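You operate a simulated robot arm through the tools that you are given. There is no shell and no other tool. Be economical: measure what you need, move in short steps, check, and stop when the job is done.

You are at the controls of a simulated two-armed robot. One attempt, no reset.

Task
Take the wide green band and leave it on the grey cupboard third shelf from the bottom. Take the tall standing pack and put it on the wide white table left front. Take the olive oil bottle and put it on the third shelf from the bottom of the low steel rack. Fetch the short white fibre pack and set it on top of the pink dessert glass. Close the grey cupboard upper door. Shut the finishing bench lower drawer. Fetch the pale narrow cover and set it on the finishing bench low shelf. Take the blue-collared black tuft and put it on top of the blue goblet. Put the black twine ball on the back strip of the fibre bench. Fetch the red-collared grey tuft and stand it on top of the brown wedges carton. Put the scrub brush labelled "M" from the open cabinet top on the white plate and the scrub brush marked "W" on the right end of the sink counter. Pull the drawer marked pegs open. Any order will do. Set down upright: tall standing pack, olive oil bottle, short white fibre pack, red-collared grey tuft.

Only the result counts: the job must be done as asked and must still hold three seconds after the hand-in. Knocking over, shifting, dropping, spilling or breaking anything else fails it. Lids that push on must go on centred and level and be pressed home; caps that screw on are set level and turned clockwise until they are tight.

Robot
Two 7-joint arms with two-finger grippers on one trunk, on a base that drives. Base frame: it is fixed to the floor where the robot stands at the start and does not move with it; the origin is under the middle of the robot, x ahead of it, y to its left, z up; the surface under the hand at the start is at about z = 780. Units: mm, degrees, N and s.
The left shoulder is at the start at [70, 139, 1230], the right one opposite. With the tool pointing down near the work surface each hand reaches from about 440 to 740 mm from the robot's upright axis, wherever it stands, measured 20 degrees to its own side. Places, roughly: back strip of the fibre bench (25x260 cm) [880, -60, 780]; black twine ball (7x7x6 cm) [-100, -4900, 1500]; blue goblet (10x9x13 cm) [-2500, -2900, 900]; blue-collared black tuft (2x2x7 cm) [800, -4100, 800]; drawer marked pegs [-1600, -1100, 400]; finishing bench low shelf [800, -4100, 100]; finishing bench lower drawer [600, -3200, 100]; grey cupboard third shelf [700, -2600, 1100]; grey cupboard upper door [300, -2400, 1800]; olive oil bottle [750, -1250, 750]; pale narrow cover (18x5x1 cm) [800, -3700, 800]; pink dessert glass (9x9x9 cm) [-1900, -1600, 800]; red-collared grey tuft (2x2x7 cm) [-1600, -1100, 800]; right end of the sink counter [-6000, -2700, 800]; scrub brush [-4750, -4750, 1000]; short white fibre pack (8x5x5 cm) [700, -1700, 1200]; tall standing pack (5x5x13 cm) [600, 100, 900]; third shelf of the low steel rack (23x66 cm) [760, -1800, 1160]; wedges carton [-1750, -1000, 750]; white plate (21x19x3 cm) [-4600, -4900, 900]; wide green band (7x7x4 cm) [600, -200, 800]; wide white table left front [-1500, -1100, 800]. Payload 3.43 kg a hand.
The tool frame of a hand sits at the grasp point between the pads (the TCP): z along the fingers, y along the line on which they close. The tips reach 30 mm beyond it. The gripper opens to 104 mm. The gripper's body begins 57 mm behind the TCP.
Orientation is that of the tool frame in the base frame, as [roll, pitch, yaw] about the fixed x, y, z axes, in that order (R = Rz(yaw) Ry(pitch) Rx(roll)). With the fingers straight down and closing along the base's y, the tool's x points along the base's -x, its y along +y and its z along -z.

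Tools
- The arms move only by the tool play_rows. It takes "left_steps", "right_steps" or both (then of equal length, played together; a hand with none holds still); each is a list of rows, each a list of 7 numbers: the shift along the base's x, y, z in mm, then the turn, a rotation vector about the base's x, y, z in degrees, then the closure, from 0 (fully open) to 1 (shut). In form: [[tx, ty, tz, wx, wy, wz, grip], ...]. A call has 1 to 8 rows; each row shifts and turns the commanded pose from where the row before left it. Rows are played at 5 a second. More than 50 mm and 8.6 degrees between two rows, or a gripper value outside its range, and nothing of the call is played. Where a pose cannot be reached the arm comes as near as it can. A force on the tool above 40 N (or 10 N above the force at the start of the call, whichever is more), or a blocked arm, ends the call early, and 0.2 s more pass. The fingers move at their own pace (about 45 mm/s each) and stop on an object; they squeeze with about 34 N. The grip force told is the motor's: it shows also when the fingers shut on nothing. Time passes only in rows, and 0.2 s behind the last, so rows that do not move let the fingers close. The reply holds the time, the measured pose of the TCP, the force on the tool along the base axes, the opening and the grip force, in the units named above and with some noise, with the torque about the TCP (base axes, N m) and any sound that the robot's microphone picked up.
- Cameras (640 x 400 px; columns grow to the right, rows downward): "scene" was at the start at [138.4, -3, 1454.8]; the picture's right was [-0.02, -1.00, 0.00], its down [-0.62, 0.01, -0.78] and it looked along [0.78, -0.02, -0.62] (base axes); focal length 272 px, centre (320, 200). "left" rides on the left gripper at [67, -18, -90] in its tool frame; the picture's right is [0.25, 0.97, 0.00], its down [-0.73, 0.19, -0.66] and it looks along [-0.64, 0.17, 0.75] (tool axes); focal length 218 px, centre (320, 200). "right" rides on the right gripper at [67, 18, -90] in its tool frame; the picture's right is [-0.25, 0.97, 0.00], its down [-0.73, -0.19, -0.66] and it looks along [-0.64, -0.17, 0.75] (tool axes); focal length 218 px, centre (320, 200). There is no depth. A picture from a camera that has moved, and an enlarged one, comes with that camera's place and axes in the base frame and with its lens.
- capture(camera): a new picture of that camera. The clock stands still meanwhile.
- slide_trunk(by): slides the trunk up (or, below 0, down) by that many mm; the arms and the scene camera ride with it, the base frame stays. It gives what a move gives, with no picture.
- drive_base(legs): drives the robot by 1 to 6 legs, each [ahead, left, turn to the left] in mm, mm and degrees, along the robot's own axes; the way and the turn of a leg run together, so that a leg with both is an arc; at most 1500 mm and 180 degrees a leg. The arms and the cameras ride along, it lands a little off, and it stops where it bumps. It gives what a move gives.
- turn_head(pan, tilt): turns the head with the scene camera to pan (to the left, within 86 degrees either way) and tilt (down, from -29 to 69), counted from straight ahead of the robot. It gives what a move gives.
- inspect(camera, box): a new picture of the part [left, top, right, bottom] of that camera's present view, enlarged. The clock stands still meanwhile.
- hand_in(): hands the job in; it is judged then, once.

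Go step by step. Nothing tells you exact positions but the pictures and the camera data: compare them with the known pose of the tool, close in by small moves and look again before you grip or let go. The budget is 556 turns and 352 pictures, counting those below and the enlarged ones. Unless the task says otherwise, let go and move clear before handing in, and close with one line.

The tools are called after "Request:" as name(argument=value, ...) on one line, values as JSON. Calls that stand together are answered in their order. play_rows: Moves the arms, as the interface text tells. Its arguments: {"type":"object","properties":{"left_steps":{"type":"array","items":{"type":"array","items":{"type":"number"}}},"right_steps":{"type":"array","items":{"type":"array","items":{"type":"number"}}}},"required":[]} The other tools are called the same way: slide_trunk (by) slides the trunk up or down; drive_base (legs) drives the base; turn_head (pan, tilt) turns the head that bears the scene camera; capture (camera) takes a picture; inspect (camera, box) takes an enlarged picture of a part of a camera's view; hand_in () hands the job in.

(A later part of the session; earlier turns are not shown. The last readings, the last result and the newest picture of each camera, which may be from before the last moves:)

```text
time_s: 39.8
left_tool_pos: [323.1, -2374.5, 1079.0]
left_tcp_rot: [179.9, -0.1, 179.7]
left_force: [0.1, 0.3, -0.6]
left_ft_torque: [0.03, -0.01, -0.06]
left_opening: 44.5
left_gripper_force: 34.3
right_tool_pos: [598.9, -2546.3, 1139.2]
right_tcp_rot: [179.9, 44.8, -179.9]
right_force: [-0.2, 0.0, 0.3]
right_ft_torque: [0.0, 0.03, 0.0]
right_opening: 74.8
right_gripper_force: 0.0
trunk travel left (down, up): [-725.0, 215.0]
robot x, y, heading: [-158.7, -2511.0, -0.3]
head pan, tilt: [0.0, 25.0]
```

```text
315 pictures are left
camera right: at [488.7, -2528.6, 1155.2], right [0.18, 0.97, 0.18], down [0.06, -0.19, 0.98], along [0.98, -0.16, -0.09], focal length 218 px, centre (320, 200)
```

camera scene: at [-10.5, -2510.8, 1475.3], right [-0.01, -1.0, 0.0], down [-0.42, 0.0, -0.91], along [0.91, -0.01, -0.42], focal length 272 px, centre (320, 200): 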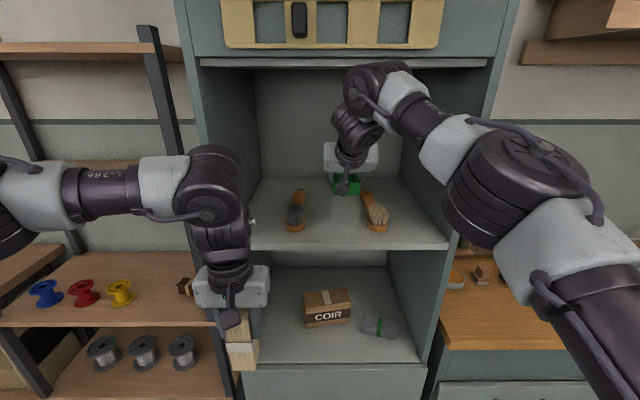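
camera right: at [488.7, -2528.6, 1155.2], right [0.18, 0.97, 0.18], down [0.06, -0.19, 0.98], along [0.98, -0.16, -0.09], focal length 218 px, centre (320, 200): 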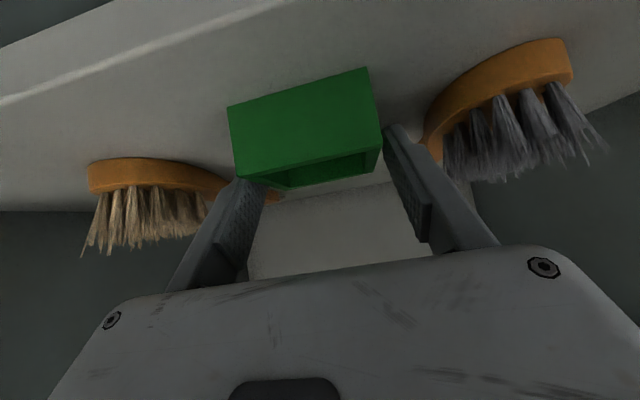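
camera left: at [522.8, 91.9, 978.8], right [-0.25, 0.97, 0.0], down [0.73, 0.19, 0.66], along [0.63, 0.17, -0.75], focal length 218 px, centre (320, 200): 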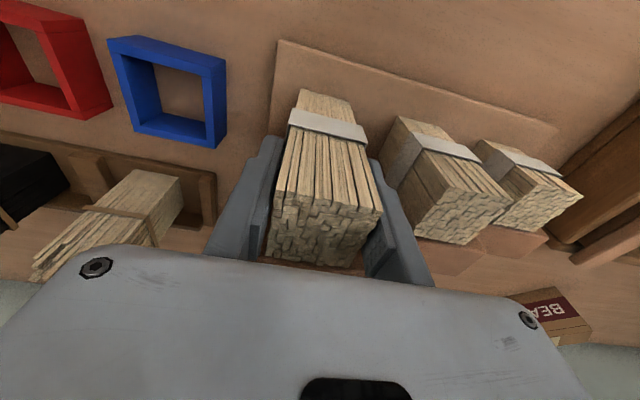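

The band is released. I'm withdrawing back and up along the tool line, then out of the cupboard.

Request:
play_rows(right_steps=[[-20, 0, 20, 0, 0, 0, 0.28], [-30, 0, 30, 0, 0, 0, 0.28], [-35, 0, 30, 0, 0, 0, 0.28], [-45, 0, 10, 0, 0, 0, 0.28], [-45, -15, 0, 0, 0, 0, 0.28], [-35, -35, 0, 0, 0, 0, 0.28], [0, -45, 0, 0, 0, 0, 0.28]])

Request:
inspect(camera="scene", box=[200, 100, 440, 260])

```text
time_s: 41.4
left_tool_pos: [323.7, -2376.1, 1079.2]
left_tcp_rot: [179.9, -0.1, 179.7]
left_force: [-0.3, -1.1, -1.0]
left_ft_torque: [0.02, 0.03, 0.01]
left_opening: 44.4
left_gripper_force: 34.3
right_tool_pos: [429.3, -2655.5, 1244.4]
right_tcp_rot: [179.7, 44.8, 179.9]
right_force: [0.1, -0.9, 0.0]
right_ft_torque: [0.03, 0.01, 0.07]
right_opening: 75.0
right_gripper_force: 0.1
right hand out of reach, approached as far as the arm can: row 5, 6
trunk travel left (down, up): [-725.0, 215.0]
robot x, y, heading: [-156.0, -2511.2, -0.1]
head pan, tilt: [0.0, 25.0]
```

```text
2.50 times, centred on (320, 180) of scene
camera zoom: at [-13.2, -2515.9, 1475.6], right [-0.01, -1.0, 0.0], down [-0.42, 0.0, -0.91], along [0.91, 0.0, -0.42], focal length 679 px, centre (320, 250)
```

zoom: 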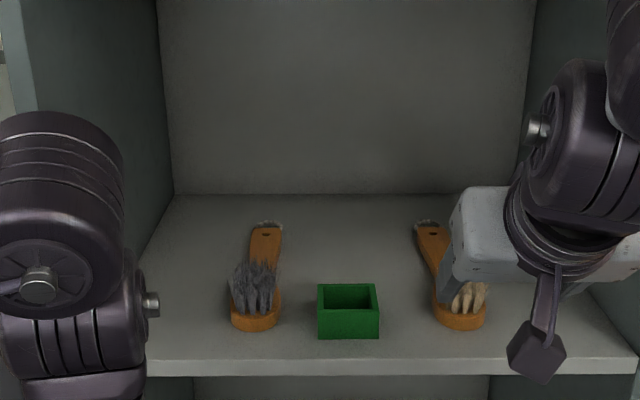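

The band is placed well. Next is the cupboard's upper door: I back off, move left so the door is on my right, raise the trunk, and turn the right hand to point forward.

Request:
drive_base(legs=[[-300, 0, 0], [0, 330, 0]])

Request:
slide_trunk(by=210)

Request:
turn_head(pan=-15, tilt=-10)

Request:
capture(camera="scene")

```text
time_s: 45.2
left_tool_pos: [24.8, -2043.4, 1078.9]
left_tcp_rot: [179.8, -0.1, 179.5]
left_force: [0.1, 0.3, -1.1]
left_ft_torque: [-0.01, 0.02, -0.01]
left_opening: 44.2
left_gripper_force: 33.9
right_tool_pos: [130.3, -2323.0, 1243.6]
right_tcp_rot: [179.8, 44.8, -179.9]
right_force: [0.2, 0.3, -0.3]
right_ft_torque: [0.0, 0.02, -0.03]
right_opening: 74.8
right_gripper_force: 0.1
trunk travel left (down, up): [-725.0, 215.0]
robot x, y, heading: [-454.4, -2177.0, -0.4]
head pan, tilt: [0.0, 25.0]
```

```text
time_s: 47.4
left_tool_pos: [25.9, -2042.5, 1288.2]
left_tcp_rot: [179.9, -0.1, 179.6]
left_force: [0.0, -0.7, -1.9]
left_ft_torque: [-0.01, -0.01, 0.01]
left_opening: 44.0
left_gripper_force: 33.9
right_tool_pos: [132.0, -2322.7, 1454.3]
right_tcp_rot: [179.9, 44.8, 180.0]
right_force: [-0.3, 0.0, 0.2]
right_ft_torque: [0.0, 0.03, 0.0]
right_opening: 74.9
right_gripper_force: 0.0
trunk travel left (down, up): [-935.0, 5.0]
robot x, y, heading: [-456.4, -2182.2, -0.4]
head pan, tilt: [0.0, 25.0]
```

```text
time_s: 48.5
left_tool_pos: [24.5, -2042.5, 1288.4]
left_tcp_rot: [180.0, -0.1, 179.6]
left_force: [-0.9, 0.4, -1.3]
left_ft_torque: [0.0, 0.0, 0.01]
left_opening: 44.1
left_gripper_force: 33.9
right_tool_pos: [130.8, -2321.6, 1453.5]
right_tcp_rot: [179.8, 44.8, 180.0]
right_force: [0.3, 0.1, -0.2]
right_ft_torque: [-0.01, 0.0, 0.02]
right_opening: 74.9
right_gripper_force: 0.1
trunk travel left (down, up): [-935.0, 5.0]
robot x, y, heading: [-454.4, -2179.7, -0.4]
head pan, tilt: [-15.0, -10.0]
```

```text
313 pictures are left
camera scene: at [-321.9, -2202.2, 1741.1], right [-0.26, -0.96, 0.0], down [0.17, -0.05, -0.98], along [0.95, -0.26, 0.17], focal length 272 px, centre (320, 200)
```

scene: 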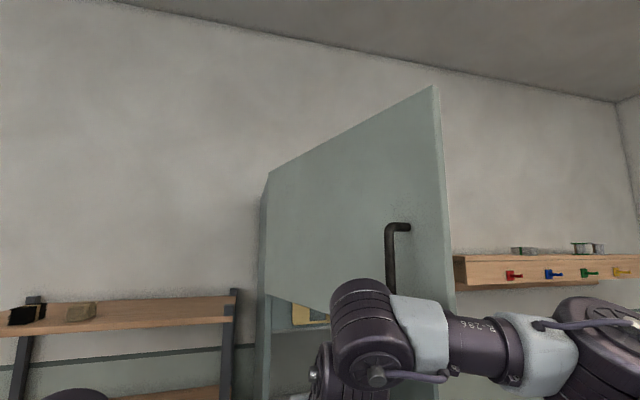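

The door hinges at about (534,-2270), and its free edge is near (-10,-2460), z from 1617 to 1978. I'm closing the right gripper, raising it to z≈1680, and pointing it forward and right for pushing.

Request:
play_rows(right_steps=[[-5, 5, 38, 0, -7.5, 0, 0.6], [-5, 5, 38, 0, -7.5, 0, 1], [-5, 5, 38, 0, -7.5, 0, 1], [-5, 5, 38, 0, -7.5, 0, 1], [-5, 5, 38, 0, -7.5, 0, 1], [-5, 5, 38, 0, -7.5, 0, 1]])

Request:
play_rows(right_steps=[[0, 0, 0, 0, 0, -8.2, 1], [0, 0, 0, 0, 0, -8.2, 1], [0, 0, 0, 0, 0, -8.2, 1], [0, 0, 0, 0, 0, -8.2, 1], [0, 0, 0, 0, 0, -8.2, 1]])

Request:
capture(camera="scene")

```text
time_s: 49.9
left_tool_pos: [24.7, -2041.3, 1288.5]
left_tcp_rot: [-180.0, 0.0, 179.6]
left_force: [-0.5, 0.2, -1.6]
left_ft_torque: [-0.02, 0.03, -0.02]
left_opening: 44.2
left_gripper_force: 33.4
right_tool_pos: [115.3, -2295.5, 1689.1]
right_tcp_rot: [177.6, 89.9, 177.6]
right_force: [-0.8, 0.2, -1.2]
right_ft_torque: [0.01, -0.03, -0.01]
right_opening: 0.0
right_gripper_force: 33.7
right hand out of reach, approached as far as the arm can: row 2, 3, 4
trunk travel left (down, up): [-935.0, 5.0]
robot x, y, heading: [-454.9, -2176.4, -0.3]
head pan, tilt: [-15.0, -10.0]
```

```text
time_s: 51.0
left_tool_pos: [25.1, -2037.8, 1287.8]
left_tcp_rot: [-179.8, -0.1, 179.7]
left_force: [0.2, 0.0, -1.7]
left_ft_torque: [-0.04, 0.03, -0.02]
left_opening: 44.3
left_gripper_force: 34.2
right_tool_pos: [186.9, -2313.7, 1753.8]
right_tcp_rot: [-130.8, 89.8, -171.7]
right_force: [0.5, 0.1, -0.2]
right_ft_torque: [-0.03, 0.01, -0.02]
right_opening: 0.1
right_gripper_force: 34.3
right hand out of reach, approached as far as the arm can: row 1, 2, 3, 4
trunk travel left (down, up): [-935.0, 5.0]
robot x, y, heading: [-453.3, -2175.9, -0.5]
head pan, tilt: [-15.0, -10.0]
```

```text
312 pictures are left
camera scene: at [-320.7, -2197.2, 1741.1], right [-0.26, -0.96, 0.0], down [0.17, -0.05, -0.98], along [0.95, -0.26, 0.17], focal length 272 px, centre (320, 200)
```

scene: 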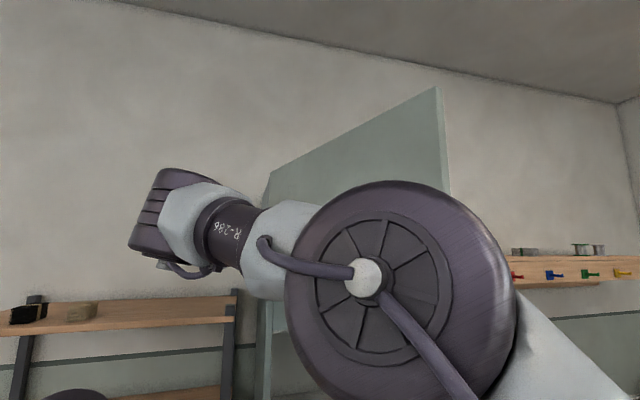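

The hand is poised by the door's outer face. I'll push it by driving diagonally forward-right in small legs.

Request:
drive_base(legs=[[110, -90, 0]])

Request:
capture(camera="scene")

```text
time_s: 52.4
left_tool_pos: [128.5, -2129.1, 1289.7]
left_tcp_rot: [-179.8, 0.1, 179.9]
left_force: [0.2, -0.1, -0.9]
left_ft_torque: [-0.07, -0.04, -0.02]
left_opening: 44.4
left_gripper_force: 32.9
right_tool_pos: [287.0, -2402.5, 1756.6]
right_tcp_rot: [-15.0, 89.8, -55.8]
right_force: [-0.8, 0.9, 0.4]
right_ft_torque: [0.04, 0.03, 0.0]
right_opening: 0.0
right_gripper_force: 34.1
trunk travel left (down, up): [-935.0, 5.0]
robot x, y, heading: [-347.6, -2274.0, -0.2]
head pan, tilt: [-15.0, -10.0]
```

```text
311 pictures are left
camera scene: at [-219.5, -2287.6, 1741.8], right [-0.26, -0.96, 0.0], down [0.17, -0.05, -0.98], along [0.95, -0.26, 0.18], focal length 272 px, centre (320, 200)
```

scene: 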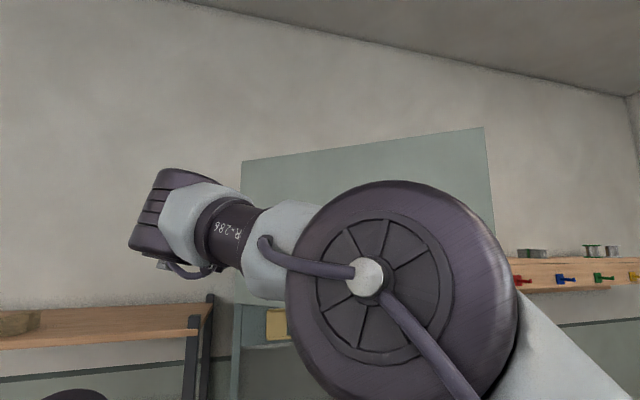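

The door is swinging. I'm continuing the push.

Request:
drive_base(legs=[[110, -85, 0]])

Request:
capture(camera="scene")

```text
time_s: 53.7
left_tool_pos: [234.4, -2211.2, 1289.2]
left_tcp_rot: [-179.8, 0.2, 179.8]
left_force: [-1.1, -0.8, 0.0]
left_ft_torque: [-0.01, -0.05, 0.01]
left_opening: 44.1
left_gripper_force: 34.0
right_tool_pos: [393.5, -2484.9, 1757.0]
right_tcp_rot: [8.2, 89.8, -32.5]
right_force: [-0.5, 0.5, -0.7]
right_ft_torque: [0.01, 0.02, 0.03]
right_opening: 0.4
right_gripper_force: 34.3
trunk travel left (down, up): [-935.0, 5.0]
robot x, y, heading: [-238.0, -2356.4, -0.1]
head pan, tilt: [-15.0, -10.0]
```

```text
310 pictures are left
camera scene: at [-113.6, -2371.0, 1742.0], right [-0.26, -0.96, 0.0], down [0.17, -0.05, -0.98], along [0.95, -0.26, 0.18], focal length 272 px, centre (320, 200)
```

scene: 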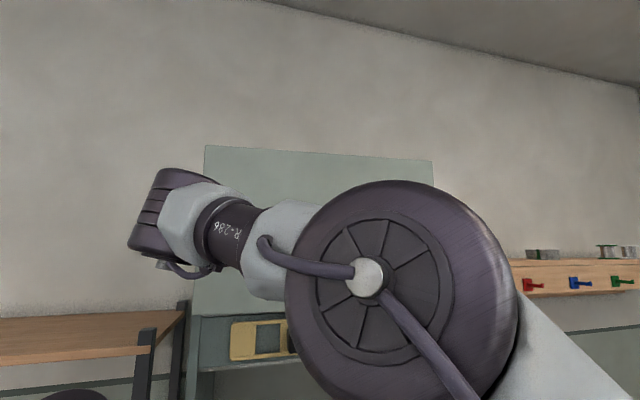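

Request:
drive_base(legs=[[75, -55, 0]])

Request:
capture(camera="scene")

```text
time_s: 54.8
left_tool_pos: [307.3, -2265.0, 1292.5]
left_tcp_rot: [-179.7, 0.4, 179.9]
left_force: [-1.1, 0.6, -0.2]
left_ft_torque: [-0.1, -0.07, -0.02]
left_opening: 44.4
left_gripper_force: 34.0
right_tool_pos: [466.7, -2535.7, 1758.8]
right_tcp_rot: [5.9, 89.7, -34.6]
right_force: [-0.6, 0.1, -0.2]
right_ft_torque: [0.02, 0.02, -0.03]
right_opening: 0.1
right_gripper_force: 34.1
trunk travel left (down, up): [-935.0, 5.0]
robot x, y, heading: [-168.0, -2410.0, -0.2]
head pan, tilt: [-15.0, -10.0]
```

```text
309 pictures are left
camera scene: at [-40.8, -2424.1, 1742.1], right [-0.26, -0.97, 0.0], down [0.17, -0.05, -0.98], along [0.95, -0.26, 0.18], focal length 272 px, centre (320, 200)
```

scene: 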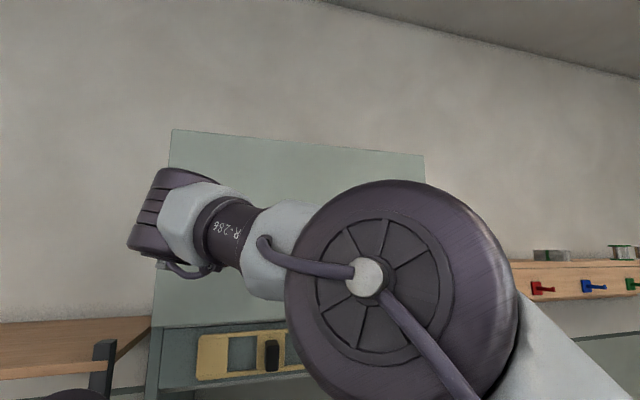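

It's nearly shut, so I'll finish with short arm pushes in +x while watching the force.

Request:
play_rows(right_steps=[[8, 0, 0, 0, 0, 0, 1], [8, 0, 0, 0, 0, 0, 1], [8, 0, 0, 0, 0, 0, 1], [8, 0, 0, 0, 0, 0, 1], [8, 0, 0, 0, 0, 0, 1]])

```text
time_s: 56.0
left_tool_pos: [304.6, -2267.9, 1291.0]
left_tcp_rot: [-179.9, 0.4, 180.0]
left_force: [0.1, 0.3, -1.7]
left_ft_torque: [-0.01, 0.02, -0.02]
left_opening: 44.3
left_gripper_force: 34.0
right_tool_pos: [495.4, -2540.3, 1758.0]
right_tcp_rot: [-114.6, 89.8, -155.7]
right_force: [-29.7, 1.8, -7.4]
right_ft_torque: [0.01, 0.09, -0.13]
right_opening: 0.1
right_gripper_force: 33.9
trunk travel left (down, up): [-935.0, 5.0]
robot x, y, heading: [-163.8, -2406.7, 0.0]
head pan, tilt: [-15.0, -10.0]
stopped in row 5 (right hand): the force on the tool passed its limit at 46 N (the readings are from after the stop); the commanded pose is now the measured one
```

The push ended in a firm stop. I'm pulling back and checking that the door is flush.

Request:
play_rows(right_steps=[[-20, 0, 0, 0, 0, 0, 1], [-20, 0, 0, 0, 0, 0, 1]])

Request:
drive_base(legs=[[-350, 0, 0]])

Request:
capture(camera="scene")

```text
time_s: 56.5
left_tool_pos: [312.5, -2270.2, 1290.3]
left_tcp_rot: [-179.9, 0.0, 179.9]
left_force: [0.0, 0.2, -0.7]
left_ft_torque: [-0.02, 0.02, 0.0]
left_opening: 44.3
left_gripper_force: 34.6
right_tool_pos: [469.5, -2541.1, 1755.2]
right_tcp_rot: [-144.3, 89.3, 175.1]
right_force: [0.1, 0.2, 0.1]
right_ft_torque: [0.01, 0.0, 0.02]
right_opening: 0.0
right_gripper_force: 34.6
right hand out of reach, approached as far as the arm can: row 2
trunk travel left (down, up): [-935.0, 5.0]
robot x, y, heading: [-166.0, -2406.3, 0.3]
head pan, tilt: [-15.0, -10.0]
```

```text
time_s: 58.8
left_tool_pos: [-30.6, -2267.9, 1287.8]
left_tcp_rot: [-180.0, -0.3, -180.0]
left_force: [0.0, 0.2, -2.1]
left_ft_torque: [-0.02, -0.01, 0.03]
left_opening: 44.2
left_gripper_force: 33.2
right_tool_pos: [128.4, -2538.7, 1752.1]
right_tcp_rot: [-142.5, 89.1, 177.3]
right_force: [0.5, -0.4, 0.7]
right_ft_torque: [-0.02, -0.01, 0.01]
right_opening: 0.0
right_gripper_force: 33.3
trunk travel left (down, up): [-935.0, 5.0]
robot x, y, heading: [-515.9, -2410.1, -0.1]
head pan, tilt: [-15.0, -10.0]
```

```text
308 pictures are left
camera scene: at [-376.2, -2430.3, 1740.8], right [-0.26, -0.97, 0.0], down [0.16, -0.04, -0.99], along [0.95, -0.25, 0.17], focal length 272 px, centre (320, 200)
```

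scene: 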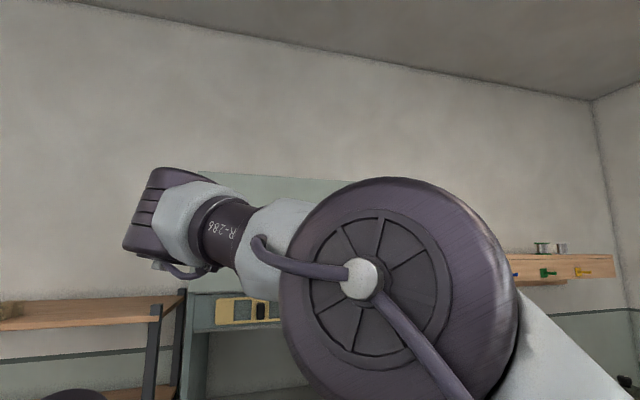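

I'm bringing the right arm back down to a working pose, with fingers down.

Request:
slide_trunk(by=-210)

Request:
play_rows(right_steps=[[0, 0, -20, 0, 0, 8.2, 0.5], [0, 0, -20, 0, 0, 8.2, 0], [0, 0, -20, 0, 0, 8.2, 0], [0, 0, -20, 0, 0, 8.2, 0], [0, 0, -20, 0, 0, 8.2, 0]])

Request:
play_rows(right_steps=[[0, -5, -40, 0, 7.5, 0, 0], [0, -5, -40, 0, 7.5, 0, 0], [0, -5, -40, 0, 7.5, 0, 0], [0, -5, -40, 0, 7.5, 0, 0], [0, -5, -40, 0, 7.5, 0, 0], [0, -5, -40, 0, 7.5, 0, 0]])

Request:
play_rows(right_steps=[[-10, -10, -25, 0, 7.5, 0, 0], [-10, -10, -25, 0, 7.5, 0, 0], [-10, -10, -25, 0, 7.5, 0, 0], [-10, -10, -25, 0, 7.5, 0, 0], [-10, -10, -25, 0, 7.5, 0, 0], [-10, -10, -25, 0, 7.5, 0, 0]])

Request:
turn_head(pan=0, tilt=0)

Request:
capture(camera="scene")

```text
time_s: 61.1
left_tool_pos: [-34.1, -2267.4, 1078.1]
left_tcp_rot: [180.0, -0.1, -179.9]
left_force: [-0.3, -0.1, -1.2]
left_ft_torque: [0.0, 0.01, 0.0]
left_opening: 44.4
left_gripper_force: 34.4
right_tool_pos: [125.3, -2539.2, 1542.7]
right_tcp_rot: [-143.3, 89.3, 176.3]
right_force: [0.0, 0.2, -0.1]
right_ft_torque: [0.03, 0.03, 0.02]
right_opening: 0.2
right_gripper_force: 33.9
trunk travel left (down, up): [-725.0, 215.0]
robot x, y, heading: [-514.5, -2404.1, -0.1]
head pan, tilt: [-15.0, -10.0]
```

```text
time_s: 62.3
left_tool_pos: [-33.0, -2271.2, 1079.1]
left_tcp_rot: [179.7, -0.2, -179.9]
left_force: [0.3, 0.4, -1.6]
left_ft_torque: [0.07, 0.02, -0.01]
left_opening: 44.3
left_gripper_force: 33.9
right_tool_pos: [133.7, -2544.8, 1451.3]
right_tcp_rot: [-159.8, 89.5, -159.3]
right_force: [0.5, 0.4, -0.1]
right_ft_torque: [0.01, -0.02, 0.05]
right_opening: 104.0
right_gripper_force: 0.0
right hand out of reach, approached as far as the arm can: row 1
trunk travel left (down, up): [-725.0, 215.0]
robot x, y, heading: [-517.7, -2409.8, -0.1]
head pan, tilt: [-15.0, -10.0]
```

```text
time_s: 63.7
left_tool_pos: [-34.0, -2268.3, 1078.4]
left_tcp_rot: [-180.0, -0.1, -179.9]
left_force: [0.2, -0.2, -0.9]
left_ft_torque: [-0.03, 0.01, -0.01]
left_opening: 44.2
left_gripper_force: 34.1
right_tool_pos: [133.5, -2568.7, 1208.5]
right_tcp_rot: [179.9, 44.2, -179.3]
right_force: [-0.1, 1.1, -0.2]
right_ft_torque: [0.02, 0.02, -0.01]
right_opening: 104.3
right_gripper_force: 0.0
trunk travel left (down, up): [-725.0, 215.0]
robot x, y, heading: [-511.1, -2404.7, -0.2]
head pan, tilt: [-15.0, -10.0]
```

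```text
time_s: 65.1
left_tool_pos: [-33.6, -2268.4, 1077.9]
left_tcp_rot: [179.9, -0.2, -179.9]
left_force: [-0.9, -0.6, -1.3]
left_ft_torque: [-0.02, -0.01, -0.02]
left_opening: 44.2
left_gripper_force: 33.7
right_tool_pos: [73.3, -2628.1, 1059.9]
right_tcp_rot: [179.3, -0.7, -179.6]
right_force: [0.4, -0.4, 0.1]
right_ft_torque: [-0.01, 0.01, -0.04]
right_opening: 103.7
right_gripper_force: 0.1
trunk travel left (down, up): [-725.0, 215.0]
robot x, y, heading: [-512.7, -2410.2, 0.0]
head pan, tilt: [-15.0, -10.0]
```

```text
time_s: 65.8
left_tool_pos: [-34.7, -2266.9, 1078.4]
left_tcp_rot: [180.0, -0.2, -179.9]
left_force: [-0.2, 0.5, -1.7]
left_ft_torque: [-0.01, -0.01, -0.03]
left_opening: 44.1
left_gripper_force: 34.3
right_tool_pos: [72.3, -2628.5, 1060.4]
right_tcp_rot: [179.4, -0.6, -179.6]
right_force: [-0.2, -0.4, -0.4]
right_ft_torque: [-0.03, -0.04, 0.01]
right_opening: 104.1
right_gripper_force: 0.0
trunk travel left (down, up): [-725.0, 215.0]
robot x, y, heading: [-511.7, -2407.6, 0.1]
head pan, tilt: [0.0, 0.0]
```

```text
307 pictures are left
camera scene: at [-371.8, -2408.8, 1516.0], right [0.0, -1.0, 0.0], down [0.0, 0.0, -1.0], along [1.0, 0.0, 0.0], focal length 272 px, centre (320, 200)
```

scene: 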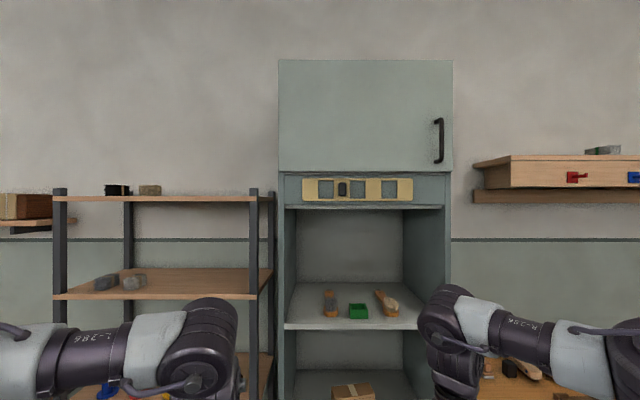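

The door is shut and the band is on its shelf. Next is the olive oil bottle, so I'm driving left to it.

Request:
drive_base(legs=[[0, 1300, 0], [350, 50, 0]])

Request:
turn_head(pan=-15, tilt=35)

Request:
capture(camera="scene")

```text
time_s: 74.2
left_tool_pos: [306.3, -909.9, 1079.7]
left_tcp_rot: [180.0, 0.0, -179.3]
left_force: [0.6, -0.5, -1.2]
left_ft_torque: [-0.02, 0.01, 0.0]
left_opening: 44.2
left_gripper_force: 34.3
right_tool_pos: [417.1, -1269.8, 1061.7]
right_tcp_rot: [179.4, -0.5, -179.1]
right_force: [-0.1, 0.1, 0.2]
right_ft_torque: [0.03, -0.02, 0.0]
right_opening: 103.9
right_gripper_force: 0.0
trunk travel left (down, up): [-725.0, 215.0]
robot x, y, heading: [-170.8, -1054.8, 0.7]
head pan, tilt: [0.0, 0.0]
```

```text
time_s: 75.3
left_tool_pos: [307.3, -910.3, 1079.0]
left_tcp_rot: [-180.0, -0.1, -179.4]
left_force: [-0.9, 0.4, -1.6]
left_ft_torque: [-0.03, -0.02, -0.03]
left_opening: 44.3
left_gripper_force: 33.5
right_tool_pos: [418.5, -1271.0, 1062.6]
right_tcp_rot: [179.5, -0.5, -179.1]
right_force: [-0.1, 1.0, -0.1]
right_ft_torque: [0.01, -0.01, 0.0]
right_opening: 104.0
right_gripper_force: 0.0
trunk travel left (down, up): [-725.0, 215.0]
robot x, y, heading: [-169.9, -1054.6, 0.8]
head pan, tilt: [-15.0, 35.0]
```

```text
306 pictures are left
camera scene: at [-33.2, -1077.4, 1459.9], right [-0.25, -0.97, 0.0], down [-0.55, 0.14, -0.82], along [0.79, -0.2, -0.57], focal length 272 px, centre (320, 200)
```

scene: 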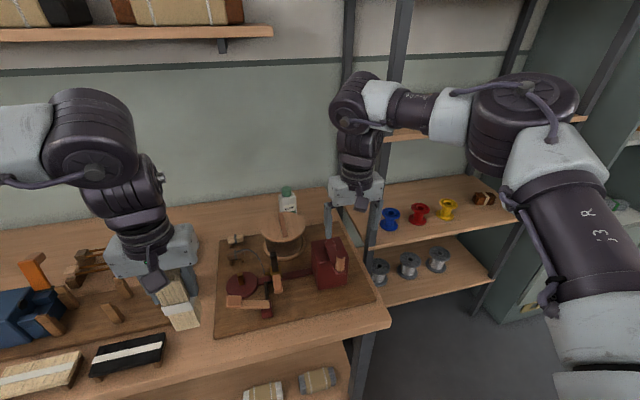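

The bottle with the green cap is behind the small machine on the bench. I'm zooming in.

Request:
inspect(camera="scene", box=[210, 170, 400, 290])

Request:
capture(camera="right")

```text
3.33 times, centred on (305, 230) of scene
camera zoom: at [-33.2, -1077.4, 1459.9], right [-0.25, -0.97, 0.0], down [-0.55, 0.14, -0.82], along [0.79, -0.2, -0.57], focal length 906 px, centre (370, 100)
```

zoom: 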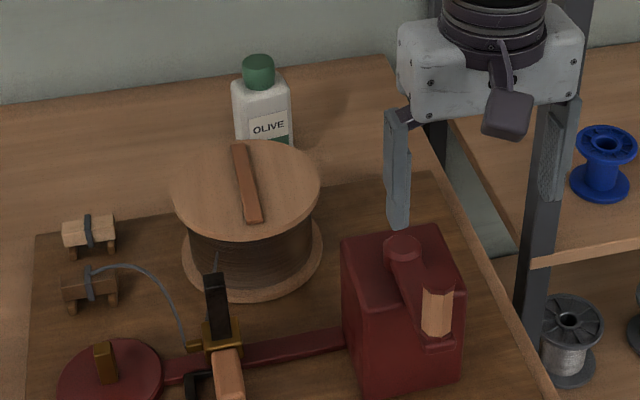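

```text
304 pictures are left
camera right: at [352.3, -1254.6, 1151.1], right [0.24, 0.97, 0.01], down [0.74, -0.18, 0.65], along [0.63, -0.15, -0.76], focal length 218 px, centre (320, 200)
```

right: 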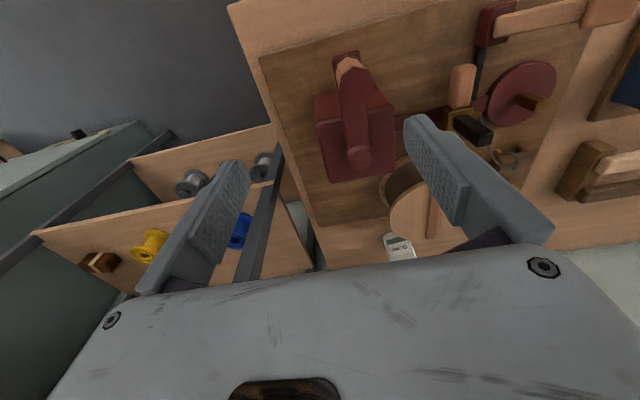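

The bottle stands at about (828,-1167), z 780–910, behind a spool about 840 high. I'll move closer and tilt the right hand 45° to come in above the spool.

Request:
drive_base(legs=[[190, 30, 0]])

Request:
play_rows(right_steps=[[10, 10, 0, 0, -7.5, 0, 0], [10, 10, 0, 0, -7.5, 0, 0], [10, 10, 0, 0, -7.5, 0, 0], [10, 10, 0, 0, -7.5, 0, 0], [10, 8, 0, 0, -7.5, 0, 0], [10, 8, 0, 0, -7.5, 0, 0]])

Request:
capture(camera="scene")

Request:
capture(camera="right")

```text
time_s: 76.8
left_tool_pos: [493.5, -878.1, 1080.3]
left_tcp_rot: [-180.0, 0.0, -179.2]
left_force: [-1.5, 0.6, -0.6]
left_ft_torque: [0.02, -0.04, -0.01]
left_opening: 44.0
left_gripper_force: 33.8
right_tool_pos: [605.0, -1238.3, 1063.2]
right_tcp_rot: [179.4, -0.4, -179.1]
right_force: [-0.7, 0.3, 0.4]
right_ft_torque: [-0.01, 0.04, -0.01]
right_opening: 104.2
right_gripper_force: 0.0
trunk travel left (down, up): [-725.0, 215.0]
robot x, y, heading: [20.9, -1024.5, 0.5]
head pan, tilt: [-15.0, 35.0]
```

```text
time_s: 78.2
left_tool_pos: [495.6, -877.1, 1078.9]
left_tcp_rot: [180.0, -0.2, -179.2]
left_force: [0.4, 0.5, -1.5]
left_ft_torque: [0.0, -0.01, -0.01]
left_opening: 44.0
left_gripper_force: 33.4
right_tool_pos: [668.2, -1181.5, 1061.0]
right_tcp_rot: [-179.6, 44.6, -178.7]
right_force: [-0.4, -0.7, 0.3]
right_ft_torque: [-0.04, -0.02, 0.02]
right_opening: 104.0
right_gripper_force: 0.0
trunk travel left (down, up): [-725.0, 215.0]
robot x, y, heading: [16.1, -1024.2, 0.5]
head pan, tilt: [-15.0, 35.0]
```

```text
303 pictures are left
camera scene: at [155.9, -1045.3, 1459.7], right [-0.25, -0.97, 0.0], down [-0.56, 0.14, -0.82], along [0.79, -0.2, -0.57], focal length 272 px, centre (320, 200)
```

scene: 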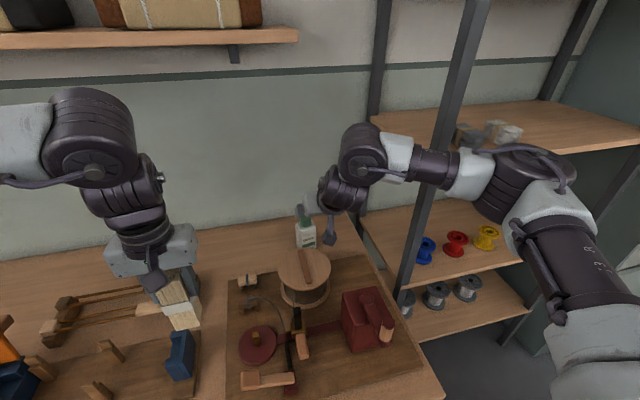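

```text
302 pictures are left
camera right: at [557.5, -1165.7, 1077.1], right [0.16, 0.97, 0.17], down [0.06, -0.18, 0.98], along [0.98, -0.15, -0.09], focal length 218 px, centre (320, 200)
```

right: 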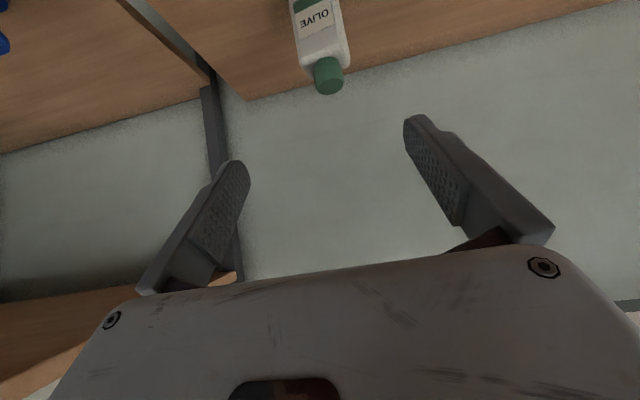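

Request:
inspect(camera="scene", box=[250, 180, 390, 310])

Request:
inspect(camera="right", box=[240, 0, 420, 120])

```text
3.08 times, centred on (320, 245) of scene
camera zoom: at [155.9, -1045.3, 1459.7], right [-0.25, -0.97, 0.0], down [-0.56, 0.14, -0.82], along [0.79, -0.2, -0.57], focal length 836 px, centre (320, 62)
```

zoom: 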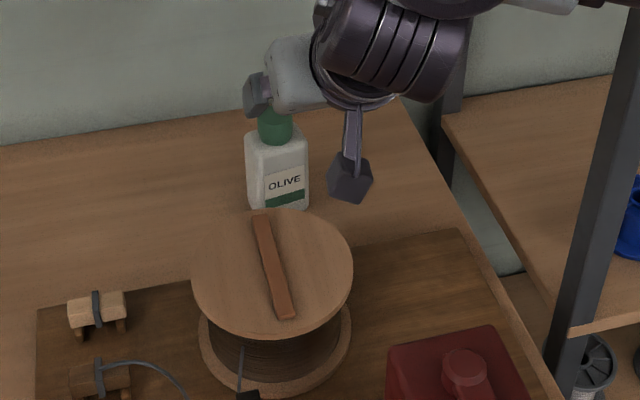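

```text
3.33 times, centred on (330, 60) of right
camera zoom: at [557.5, -1165.7, 1077.1], right [0.16, 0.97, 0.17], down [0.06, -0.18, 0.98], along [0.98, -0.15, -0.09], focal length 728 px, centre (287, 667)
```

zoom: 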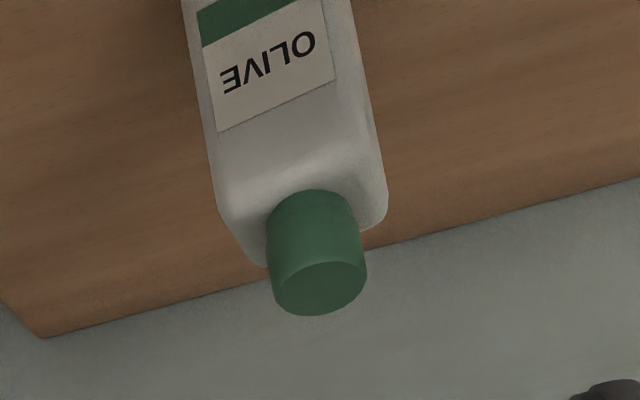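

The bottle centre is at about (850,-1170), body top near z≈868. I'm approaching on the 45° diagonal.

Request:
play_rows(right_steps=[[26, 4, -33, 0, 0, 0, 0.1], [26, 4, -33, 0, 0, 0, 0.1], [25, 4, -33, 0, 0, 0, 0.1], [25, 0, -25, 0, 0, 0, 0.1], [20, 0, -20, 0, 0, 0, 0.1]])

Request:
capture(camera="right")

Request:
inspect(camera="scene", box=[250, 150, 390, 280])

```text
time_s: 79.4
left_tool_pos: [496.1, -878.0, 1078.2]
left_tcp_rot: [180.0, -0.1, -179.3]
left_force: [0.4, 0.6, -1.4]
left_ft_torque: [-0.01, 0.02, 0.0]
left_opening: 44.4
left_gripper_force: 33.7
right_tool_pos: [789.2, -1169.0, 917.8]
right_tcp_rot: [-179.6, 44.4, -178.6]
right_force: [0.5, -0.7, 0.0]
right_ft_torque: [-0.01, 0.03, 0.02]
right_opening: 93.5
right_gripper_force: 0.0
trunk travel left (down, up): [-725.0, 215.0]
robot x, y, heading: [18.7, -1020.9, 0.7]
head pan, tilt: [-15.0, 35.0]
```

```text
299 pictures are left
camera right: at [678.7, -1153.5, 933.4], right [0.16, 0.97, 0.17], down [0.06, -0.18, 0.98], along [0.98, -0.15, -0.09], focal length 218 px, centre (320, 200)
```

right: 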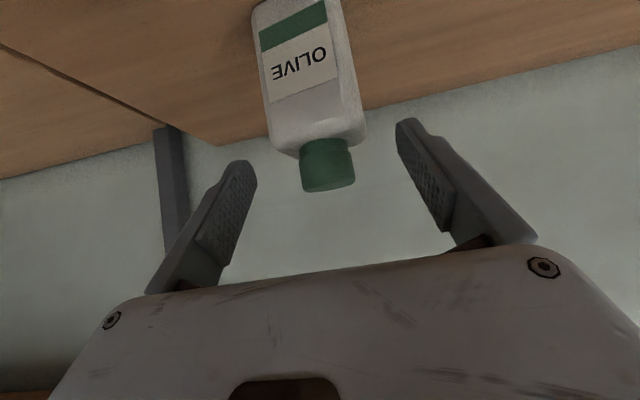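

```text
3.08 times, centred on (320, 215) of scene
camera zoom: at [156.0, -1044.7, 1459.7], right [-0.25, -0.97, 0.0], down [-0.56, 0.14, -0.82], along [0.79, -0.2, -0.57], focal length 836 px, centre (320, 154)
```

zoom: 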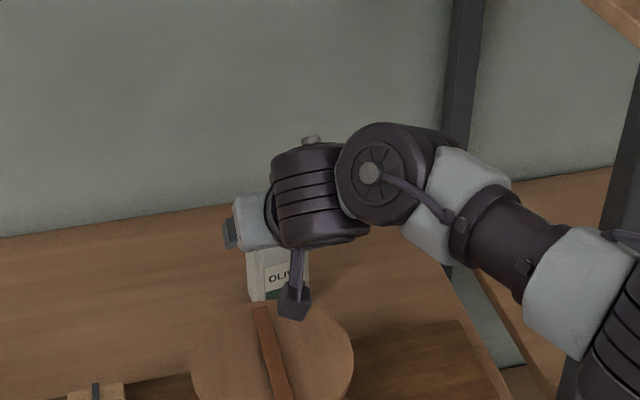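

Centred. I'm continuing to the grasp point and looking again.

Request:
play_rows(right_steps=[[18, 0, -18, 0, 0, 0, 0.1], [18, 0, -18, 0, 0, 0, 0.1], [16, 0, -16, 0, 0, 0, 0.1]])

Request:
capture(camera="right")

```text
time_s: 80.1
left_tool_pos: [489.9, -876.8, 1080.6]
left_tcp_rot: [-180.0, 0.2, -179.3]
left_force: [-0.3, 0.0, -1.8]
left_ft_torque: [0.01, 0.0, 0.01]
left_opening: 44.1
left_gripper_force: 34.0
right_tool_pos: [831.8, -1165.3, 893.3]
right_tcp_rot: [-180.0, 45.8, -178.7]
right_force: [-1.8, 3.2, 5.9]
right_ft_torque: [-0.17, 0.31, -0.14]
right_opening: 93.6
right_gripper_force: 0.1
trunk travel left (down, up): [-725.0, 215.0]
robot x, y, heading: [13.2, -1017.7, 0.6]
head pan, tilt: [-15.0, 35.0]
stopped in row 3 (right hand): the force on the tool passed its limit at 45 N (the readings are from after the stop); the commanded pose is now the measured one
```

```text
297 pictures are left
camera right: at [721.3, -1150.3, 906.9], right [0.15, 0.97, 0.18], down [0.04, -0.19, 0.98], along [0.99, -0.14, -0.07], focal length 218 px, centre (320, 200)
```

right: 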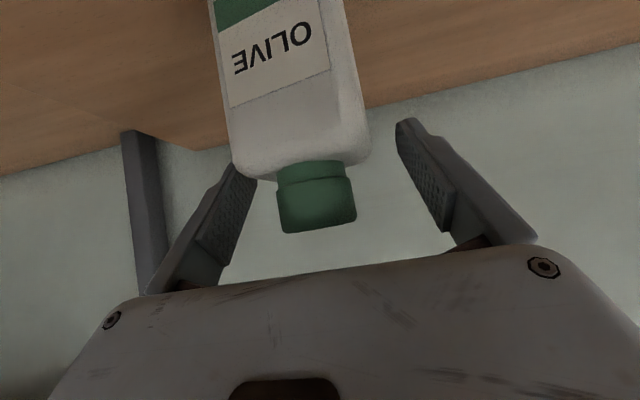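

Something touched: either the camera block on the spool or a finger on the bottle. I'm looking.

Request:
inspect(camera="scene", box=[250, 170, 370, 290])

Request:
inspect(camera="right", box=[180, 80, 440, 280])

```text
3.33 times, centred on (310, 230) of scene
camera zoom: at [148.6, -1043.8, 1460.6], right [-0.25, -0.97, 0.0], down [-0.55, 0.14, -0.82], along [0.8, -0.21, -0.57], focal length 906 px, centre (353, 100)
```

zoom: 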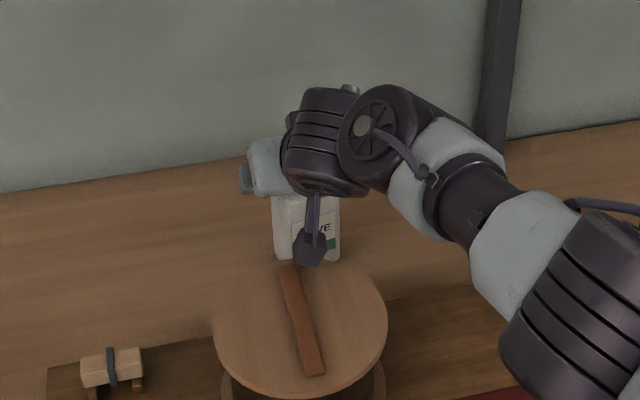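

```text
2.00 times, centred on (310, 180) of right
camera zoom: at [721.3, -1150.3, 906.9], right [0.15, 0.97, 0.18], down [0.04, -0.19, 0.98], along [0.99, -0.14, -0.07], focal length 436 px, centre (340, 240)
```

zoom: 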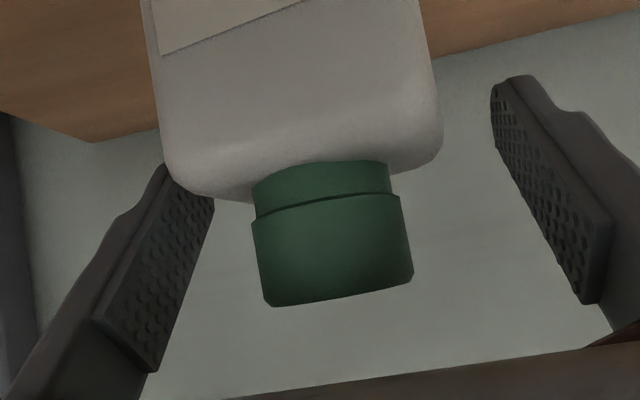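

The camera block had touched the spool top, which is at z≈880. I'm backing off and using a steeper 30° tilt that descends straight behind the spool.

Request:
play_rows(right_steps=[[-15, 0, 30, 0, 0, 0, 0.1], [-15, 0, 35, 0, 0, 0, 0.1], [0, 0, 30, 0, 7.5, 0, 0.1], [0, 0, 0, 0, 7.5, 0, 0.1]])

Request:
inspect(camera="scene", box=[210, 170, 390, 290])

Request:
capture(camera="right")

```text
time_s: 81.1
left_tool_pos: [494.5, -877.5, 1079.0]
left_tcp_rot: [179.9, -0.1, -179.4]
left_force: [0.1, 0.2, -1.2]
left_ft_torque: [0.01, -0.02, 0.02]
left_opening: 43.9
left_gripper_force: 34.4
right_tool_pos: [803.9, -1167.9, 976.7]
right_tcp_rot: [179.8, 29.9, -178.9]
right_force: [-0.6, 0.4, -0.3]
right_ft_torque: [0.01, 0.01, -0.02]
right_opening: 93.4
right_gripper_force: 0.0
trunk travel left (down, up): [-725.0, 215.0]
robot x, y, heading: [14.0, -1019.8, 0.5]
head pan, tilt: [-15.0, 35.0]
```

```text
3.33 times, centred on (300, 230) of scene
camera zoom: at [155.2, -1045.0, 1459.7], right [-0.25, -0.97, 0.0], down [-0.56, 0.14, -0.82], along [0.79, -0.2, -0.57], focal length 906 px, centre (387, 100)
```

zoom: 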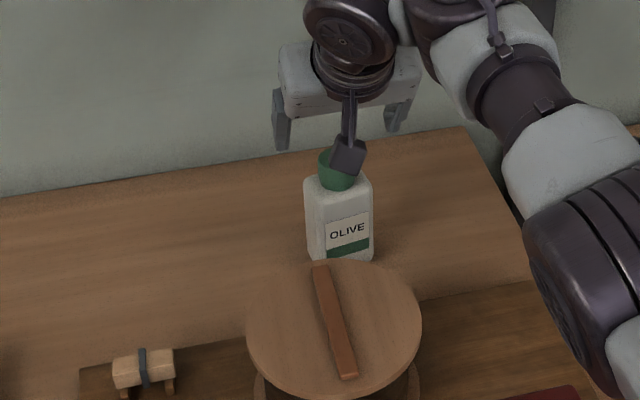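

```text
293 pictures are left
camera right: at [701.0, -1152.8, 1020.4], right [0.2, 0.97, 0.13], down [0.31, -0.19, 0.93], along [0.93, -0.15, -0.34], focal length 218 px, centre (320, 200)
```

right: 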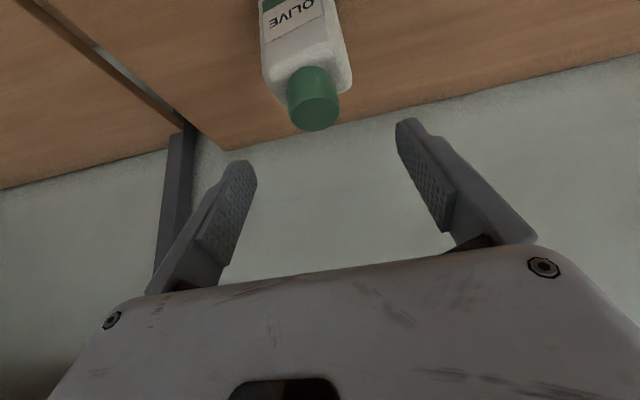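

I'm moving above the bottle, then descending vertically.

Request:
play_rows(right_steps=[[34, -3, 0, 0, 0, 0, 0.05], [0, 0, -35, 0, 0, 0, 0.05], [0, 0, -35, 0, 0, 0, 0.05]])

Request:
capture(camera="right")

Request:
inspect(camera="scene", box=[210, 170, 390, 290])

```text
time_s: 81.9
left_tool_pos: [496.4, -880.0, 1079.3]
left_tcp_rot: [179.8, 0.0, -179.4]
left_force: [-0.4, 0.0, -0.9]
left_ft_torque: [0.04, 0.04, 0.02]
left_opening: 44.3
left_gripper_force: 33.5
right_tool_pos: [825.2, -1173.9, 909.4]
right_tcp_rot: [179.6, 30.1, -179.0]
right_force: [0.2, -0.5, -0.2]
right_ft_torque: [0.01, 0.01, 0.01]
right_opening: 98.5
right_gripper_force: 0.1
right hand out of reach, approached as far as the arm can: row 2, 3
trunk travel left (down, up): [-725.0, 215.0]
robot x, y, heading: [18.3, -1021.5, 0.5]
head pan, tilt: [-15.0, 35.0]
```

```text
292 pictures are left
camera right: at [722.1, -1158.3, 953.0], right [0.2, 0.97, 0.13], down [0.31, -0.19, 0.93], along [0.93, -0.15, -0.34], focal length 218 px, centre (320, 200)
```

right: 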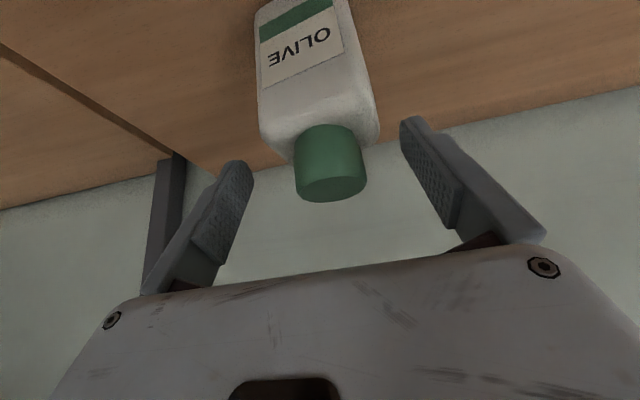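

```text
3.33 times, centred on (300, 230) of scene
camera zoom: at [155.1, -1047.5, 1459.8], right [-0.25, -0.97, 0.0], down [-0.56, 0.14, -0.82], along [0.79, -0.2, -0.57], focal length 906 px, centre (387, 100)
```

zoom: 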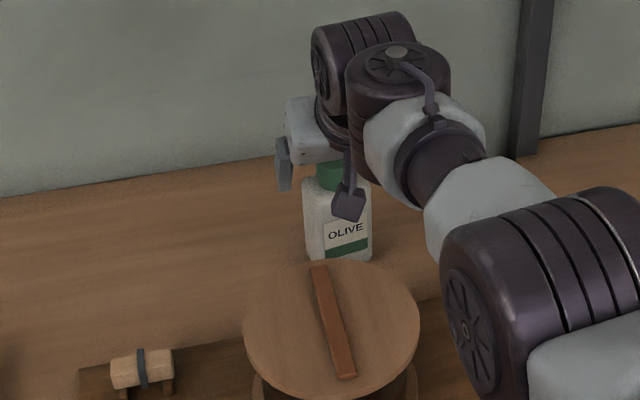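

That's at the edge of reach. I'll raise both hands, lower the trunk by 130 mm, and try again.

Request:
play_rows(right_steps=[[-5, 0, 45, 0, 0, 0, 0.05], [-5, 0, 45, 0, 0, 0, 0.05], [0, 0, 40, 0, 0, 0, 0.05]], left_steps=[[0, 0, 45, 0, 0, 0, 0.9], [0, 0, 45, 0, 0, 0, 0.9], [0, 0, 40, 0, 0, 0, 0.9]])

Request:
slide_trunk(by=-130)

Request:
play_rows(right_steps=[[18, 3, 0, 0, 0, 0, 0.05]])

Request:
capture(camera="right")

```text
time_s: 82.7
left_tool_pos: [494.1, -878.6, 1208.6]
left_tcp_rot: [-179.9, 0.0, -179.4]
left_force: [0.1, 0.3, -1.4]
left_ft_torque: [-0.01, 0.0, -0.01]
left_opening: 44.3
left_gripper_force: 33.8
right_tool_pos: [812.9, -1170.5, 1040.9]
right_tcp_rot: [179.7, 30.2, -178.9]
right_force: [-0.1, -0.6, -0.1]
right_ft_torque: [0.0, 0.0, -0.01]
right_opening: 98.8
right_gripper_force: 0.0
trunk travel left (down, up): [-725.0, 215.0]
robot x, y, heading: [18.9, -1026.8, 0.4]
head pan, tilt: [-15.0, 35.0]
```

```text
time_s: 84.3
left_tool_pos: [486.1, -876.1, 1087.9]
left_tcp_rot: [-179.7, 0.5, -179.4]
left_force: [0.0, 0.1, -1.1]
left_ft_torque: [0.0, 0.02, 0.01]
left_opening: 44.2
left_gripper_force: 33.4
right_tool_pos: [817.7, -1172.7, 967.2]
right_tcp_rot: [-179.7, 34.0, -178.9]
right_force: [-0.9, 0.8, 0.3]
right_ft_torque: [0.0, 0.0, -0.02]
right_opening: 98.9
right_gripper_force: 0.0
trunk travel left (down, up): [-595.0, 345.0]
robot x, y, heading: [16.9, -1025.2, 0.5]
head pan, tilt: [-15.0, 35.0]
```

```text
time_s: 84.7
left_tool_pos: [498.5, -876.3, 1072.5]
left_tcp_rot: [-180.0, -0.5, -179.4]
left_force: [2.2, 0.5, -1.5]
left_ft_torque: [-0.03, 0.04, 0.01]
left_opening: 44.3
left_gripper_force: 34.2
right_tool_pos: [834.5, -1164.4, 899.6]
right_tcp_rot: [179.5, 29.6, -178.9]
right_force: [0.8, -1.1, -0.2]
right_ft_torque: [0.01, 0.06, -0.02]
right_opening: 98.9
right_gripper_force: 0.0
trunk travel left (down, up): [-595.0, 345.0]
robot x, y, heading: [13.2, -1021.0, 0.7]
head pan, tilt: [-15.0, 35.0]
```

```text
290 pictures are left
camera right: at [730.9, -1148.6, 944.1], right [0.2, 0.97, 0.13], down [0.31, -0.19, 0.93], along [0.93, -0.14, -0.34], focal length 218 px, centre (320, 200)
```

right: 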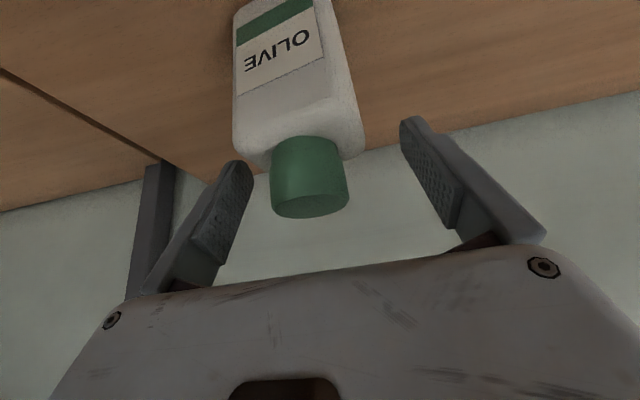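

Request:
play_rows(right_steps=[[4, -8, 0, 0, 0, 0, 0.05], [4, 0, -16, 0, 0, 0, 0.05], [0, 0, -16, 0, 0, 0, 0.05]])

Request:
capture(camera="right")

Request:
inspect(camera="scene", box=[210, 130, 390, 250])

```text
time_s: 85.5
left_tool_pos: [493.9, -878.8, 1078.5]
left_tcp_rot: [180.0, -0.1, -179.4]
left_force: [0.4, -0.6, -1.7]
left_ft_torque: [0.02, -0.02, 0.02]
left_opening: 44.1
left_gripper_force: 33.9
right_tool_pos: [840.5, -1175.2, 878.1]
right_tcp_rot: [179.6, 30.0, -178.9]
right_force: [-0.5, 0.5, -0.5]
right_ft_torque: [-0.02, -0.03, 0.04]
right_opening: 98.9
right_gripper_force: 0.0
trunk travel left (down, up): [-595.0, 345.0]
robot x, y, heading: [19.0, -1023.8, 0.6]
head pan, tilt: [-15.0, 35.0]
```

```text
289 pictures are left
camera right: at [737.6, -1160.1, 921.9], right [0.2, 0.97, 0.13], down [0.31, -0.19, 0.93], along [0.93, -0.14, -0.33], focal length 218 px, centre (320, 200)
```

right: 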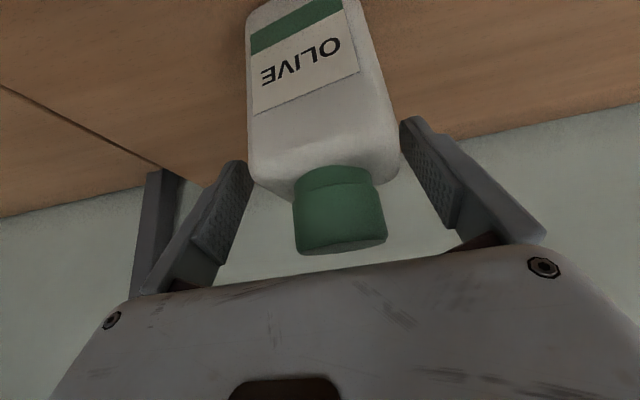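

```text
3.33 times, centred on (300, 190) of scene
camera zoom: at [154.3, -1045.5, 1329.8], right [-0.25, -0.97, 0.0], down [-0.56, 0.14, -0.82], along [0.79, -0.2, -0.57], focal length 906 px, centre (387, 233)
```

zoom: 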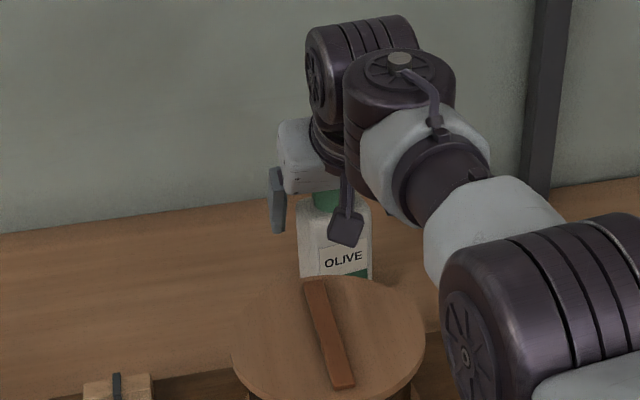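

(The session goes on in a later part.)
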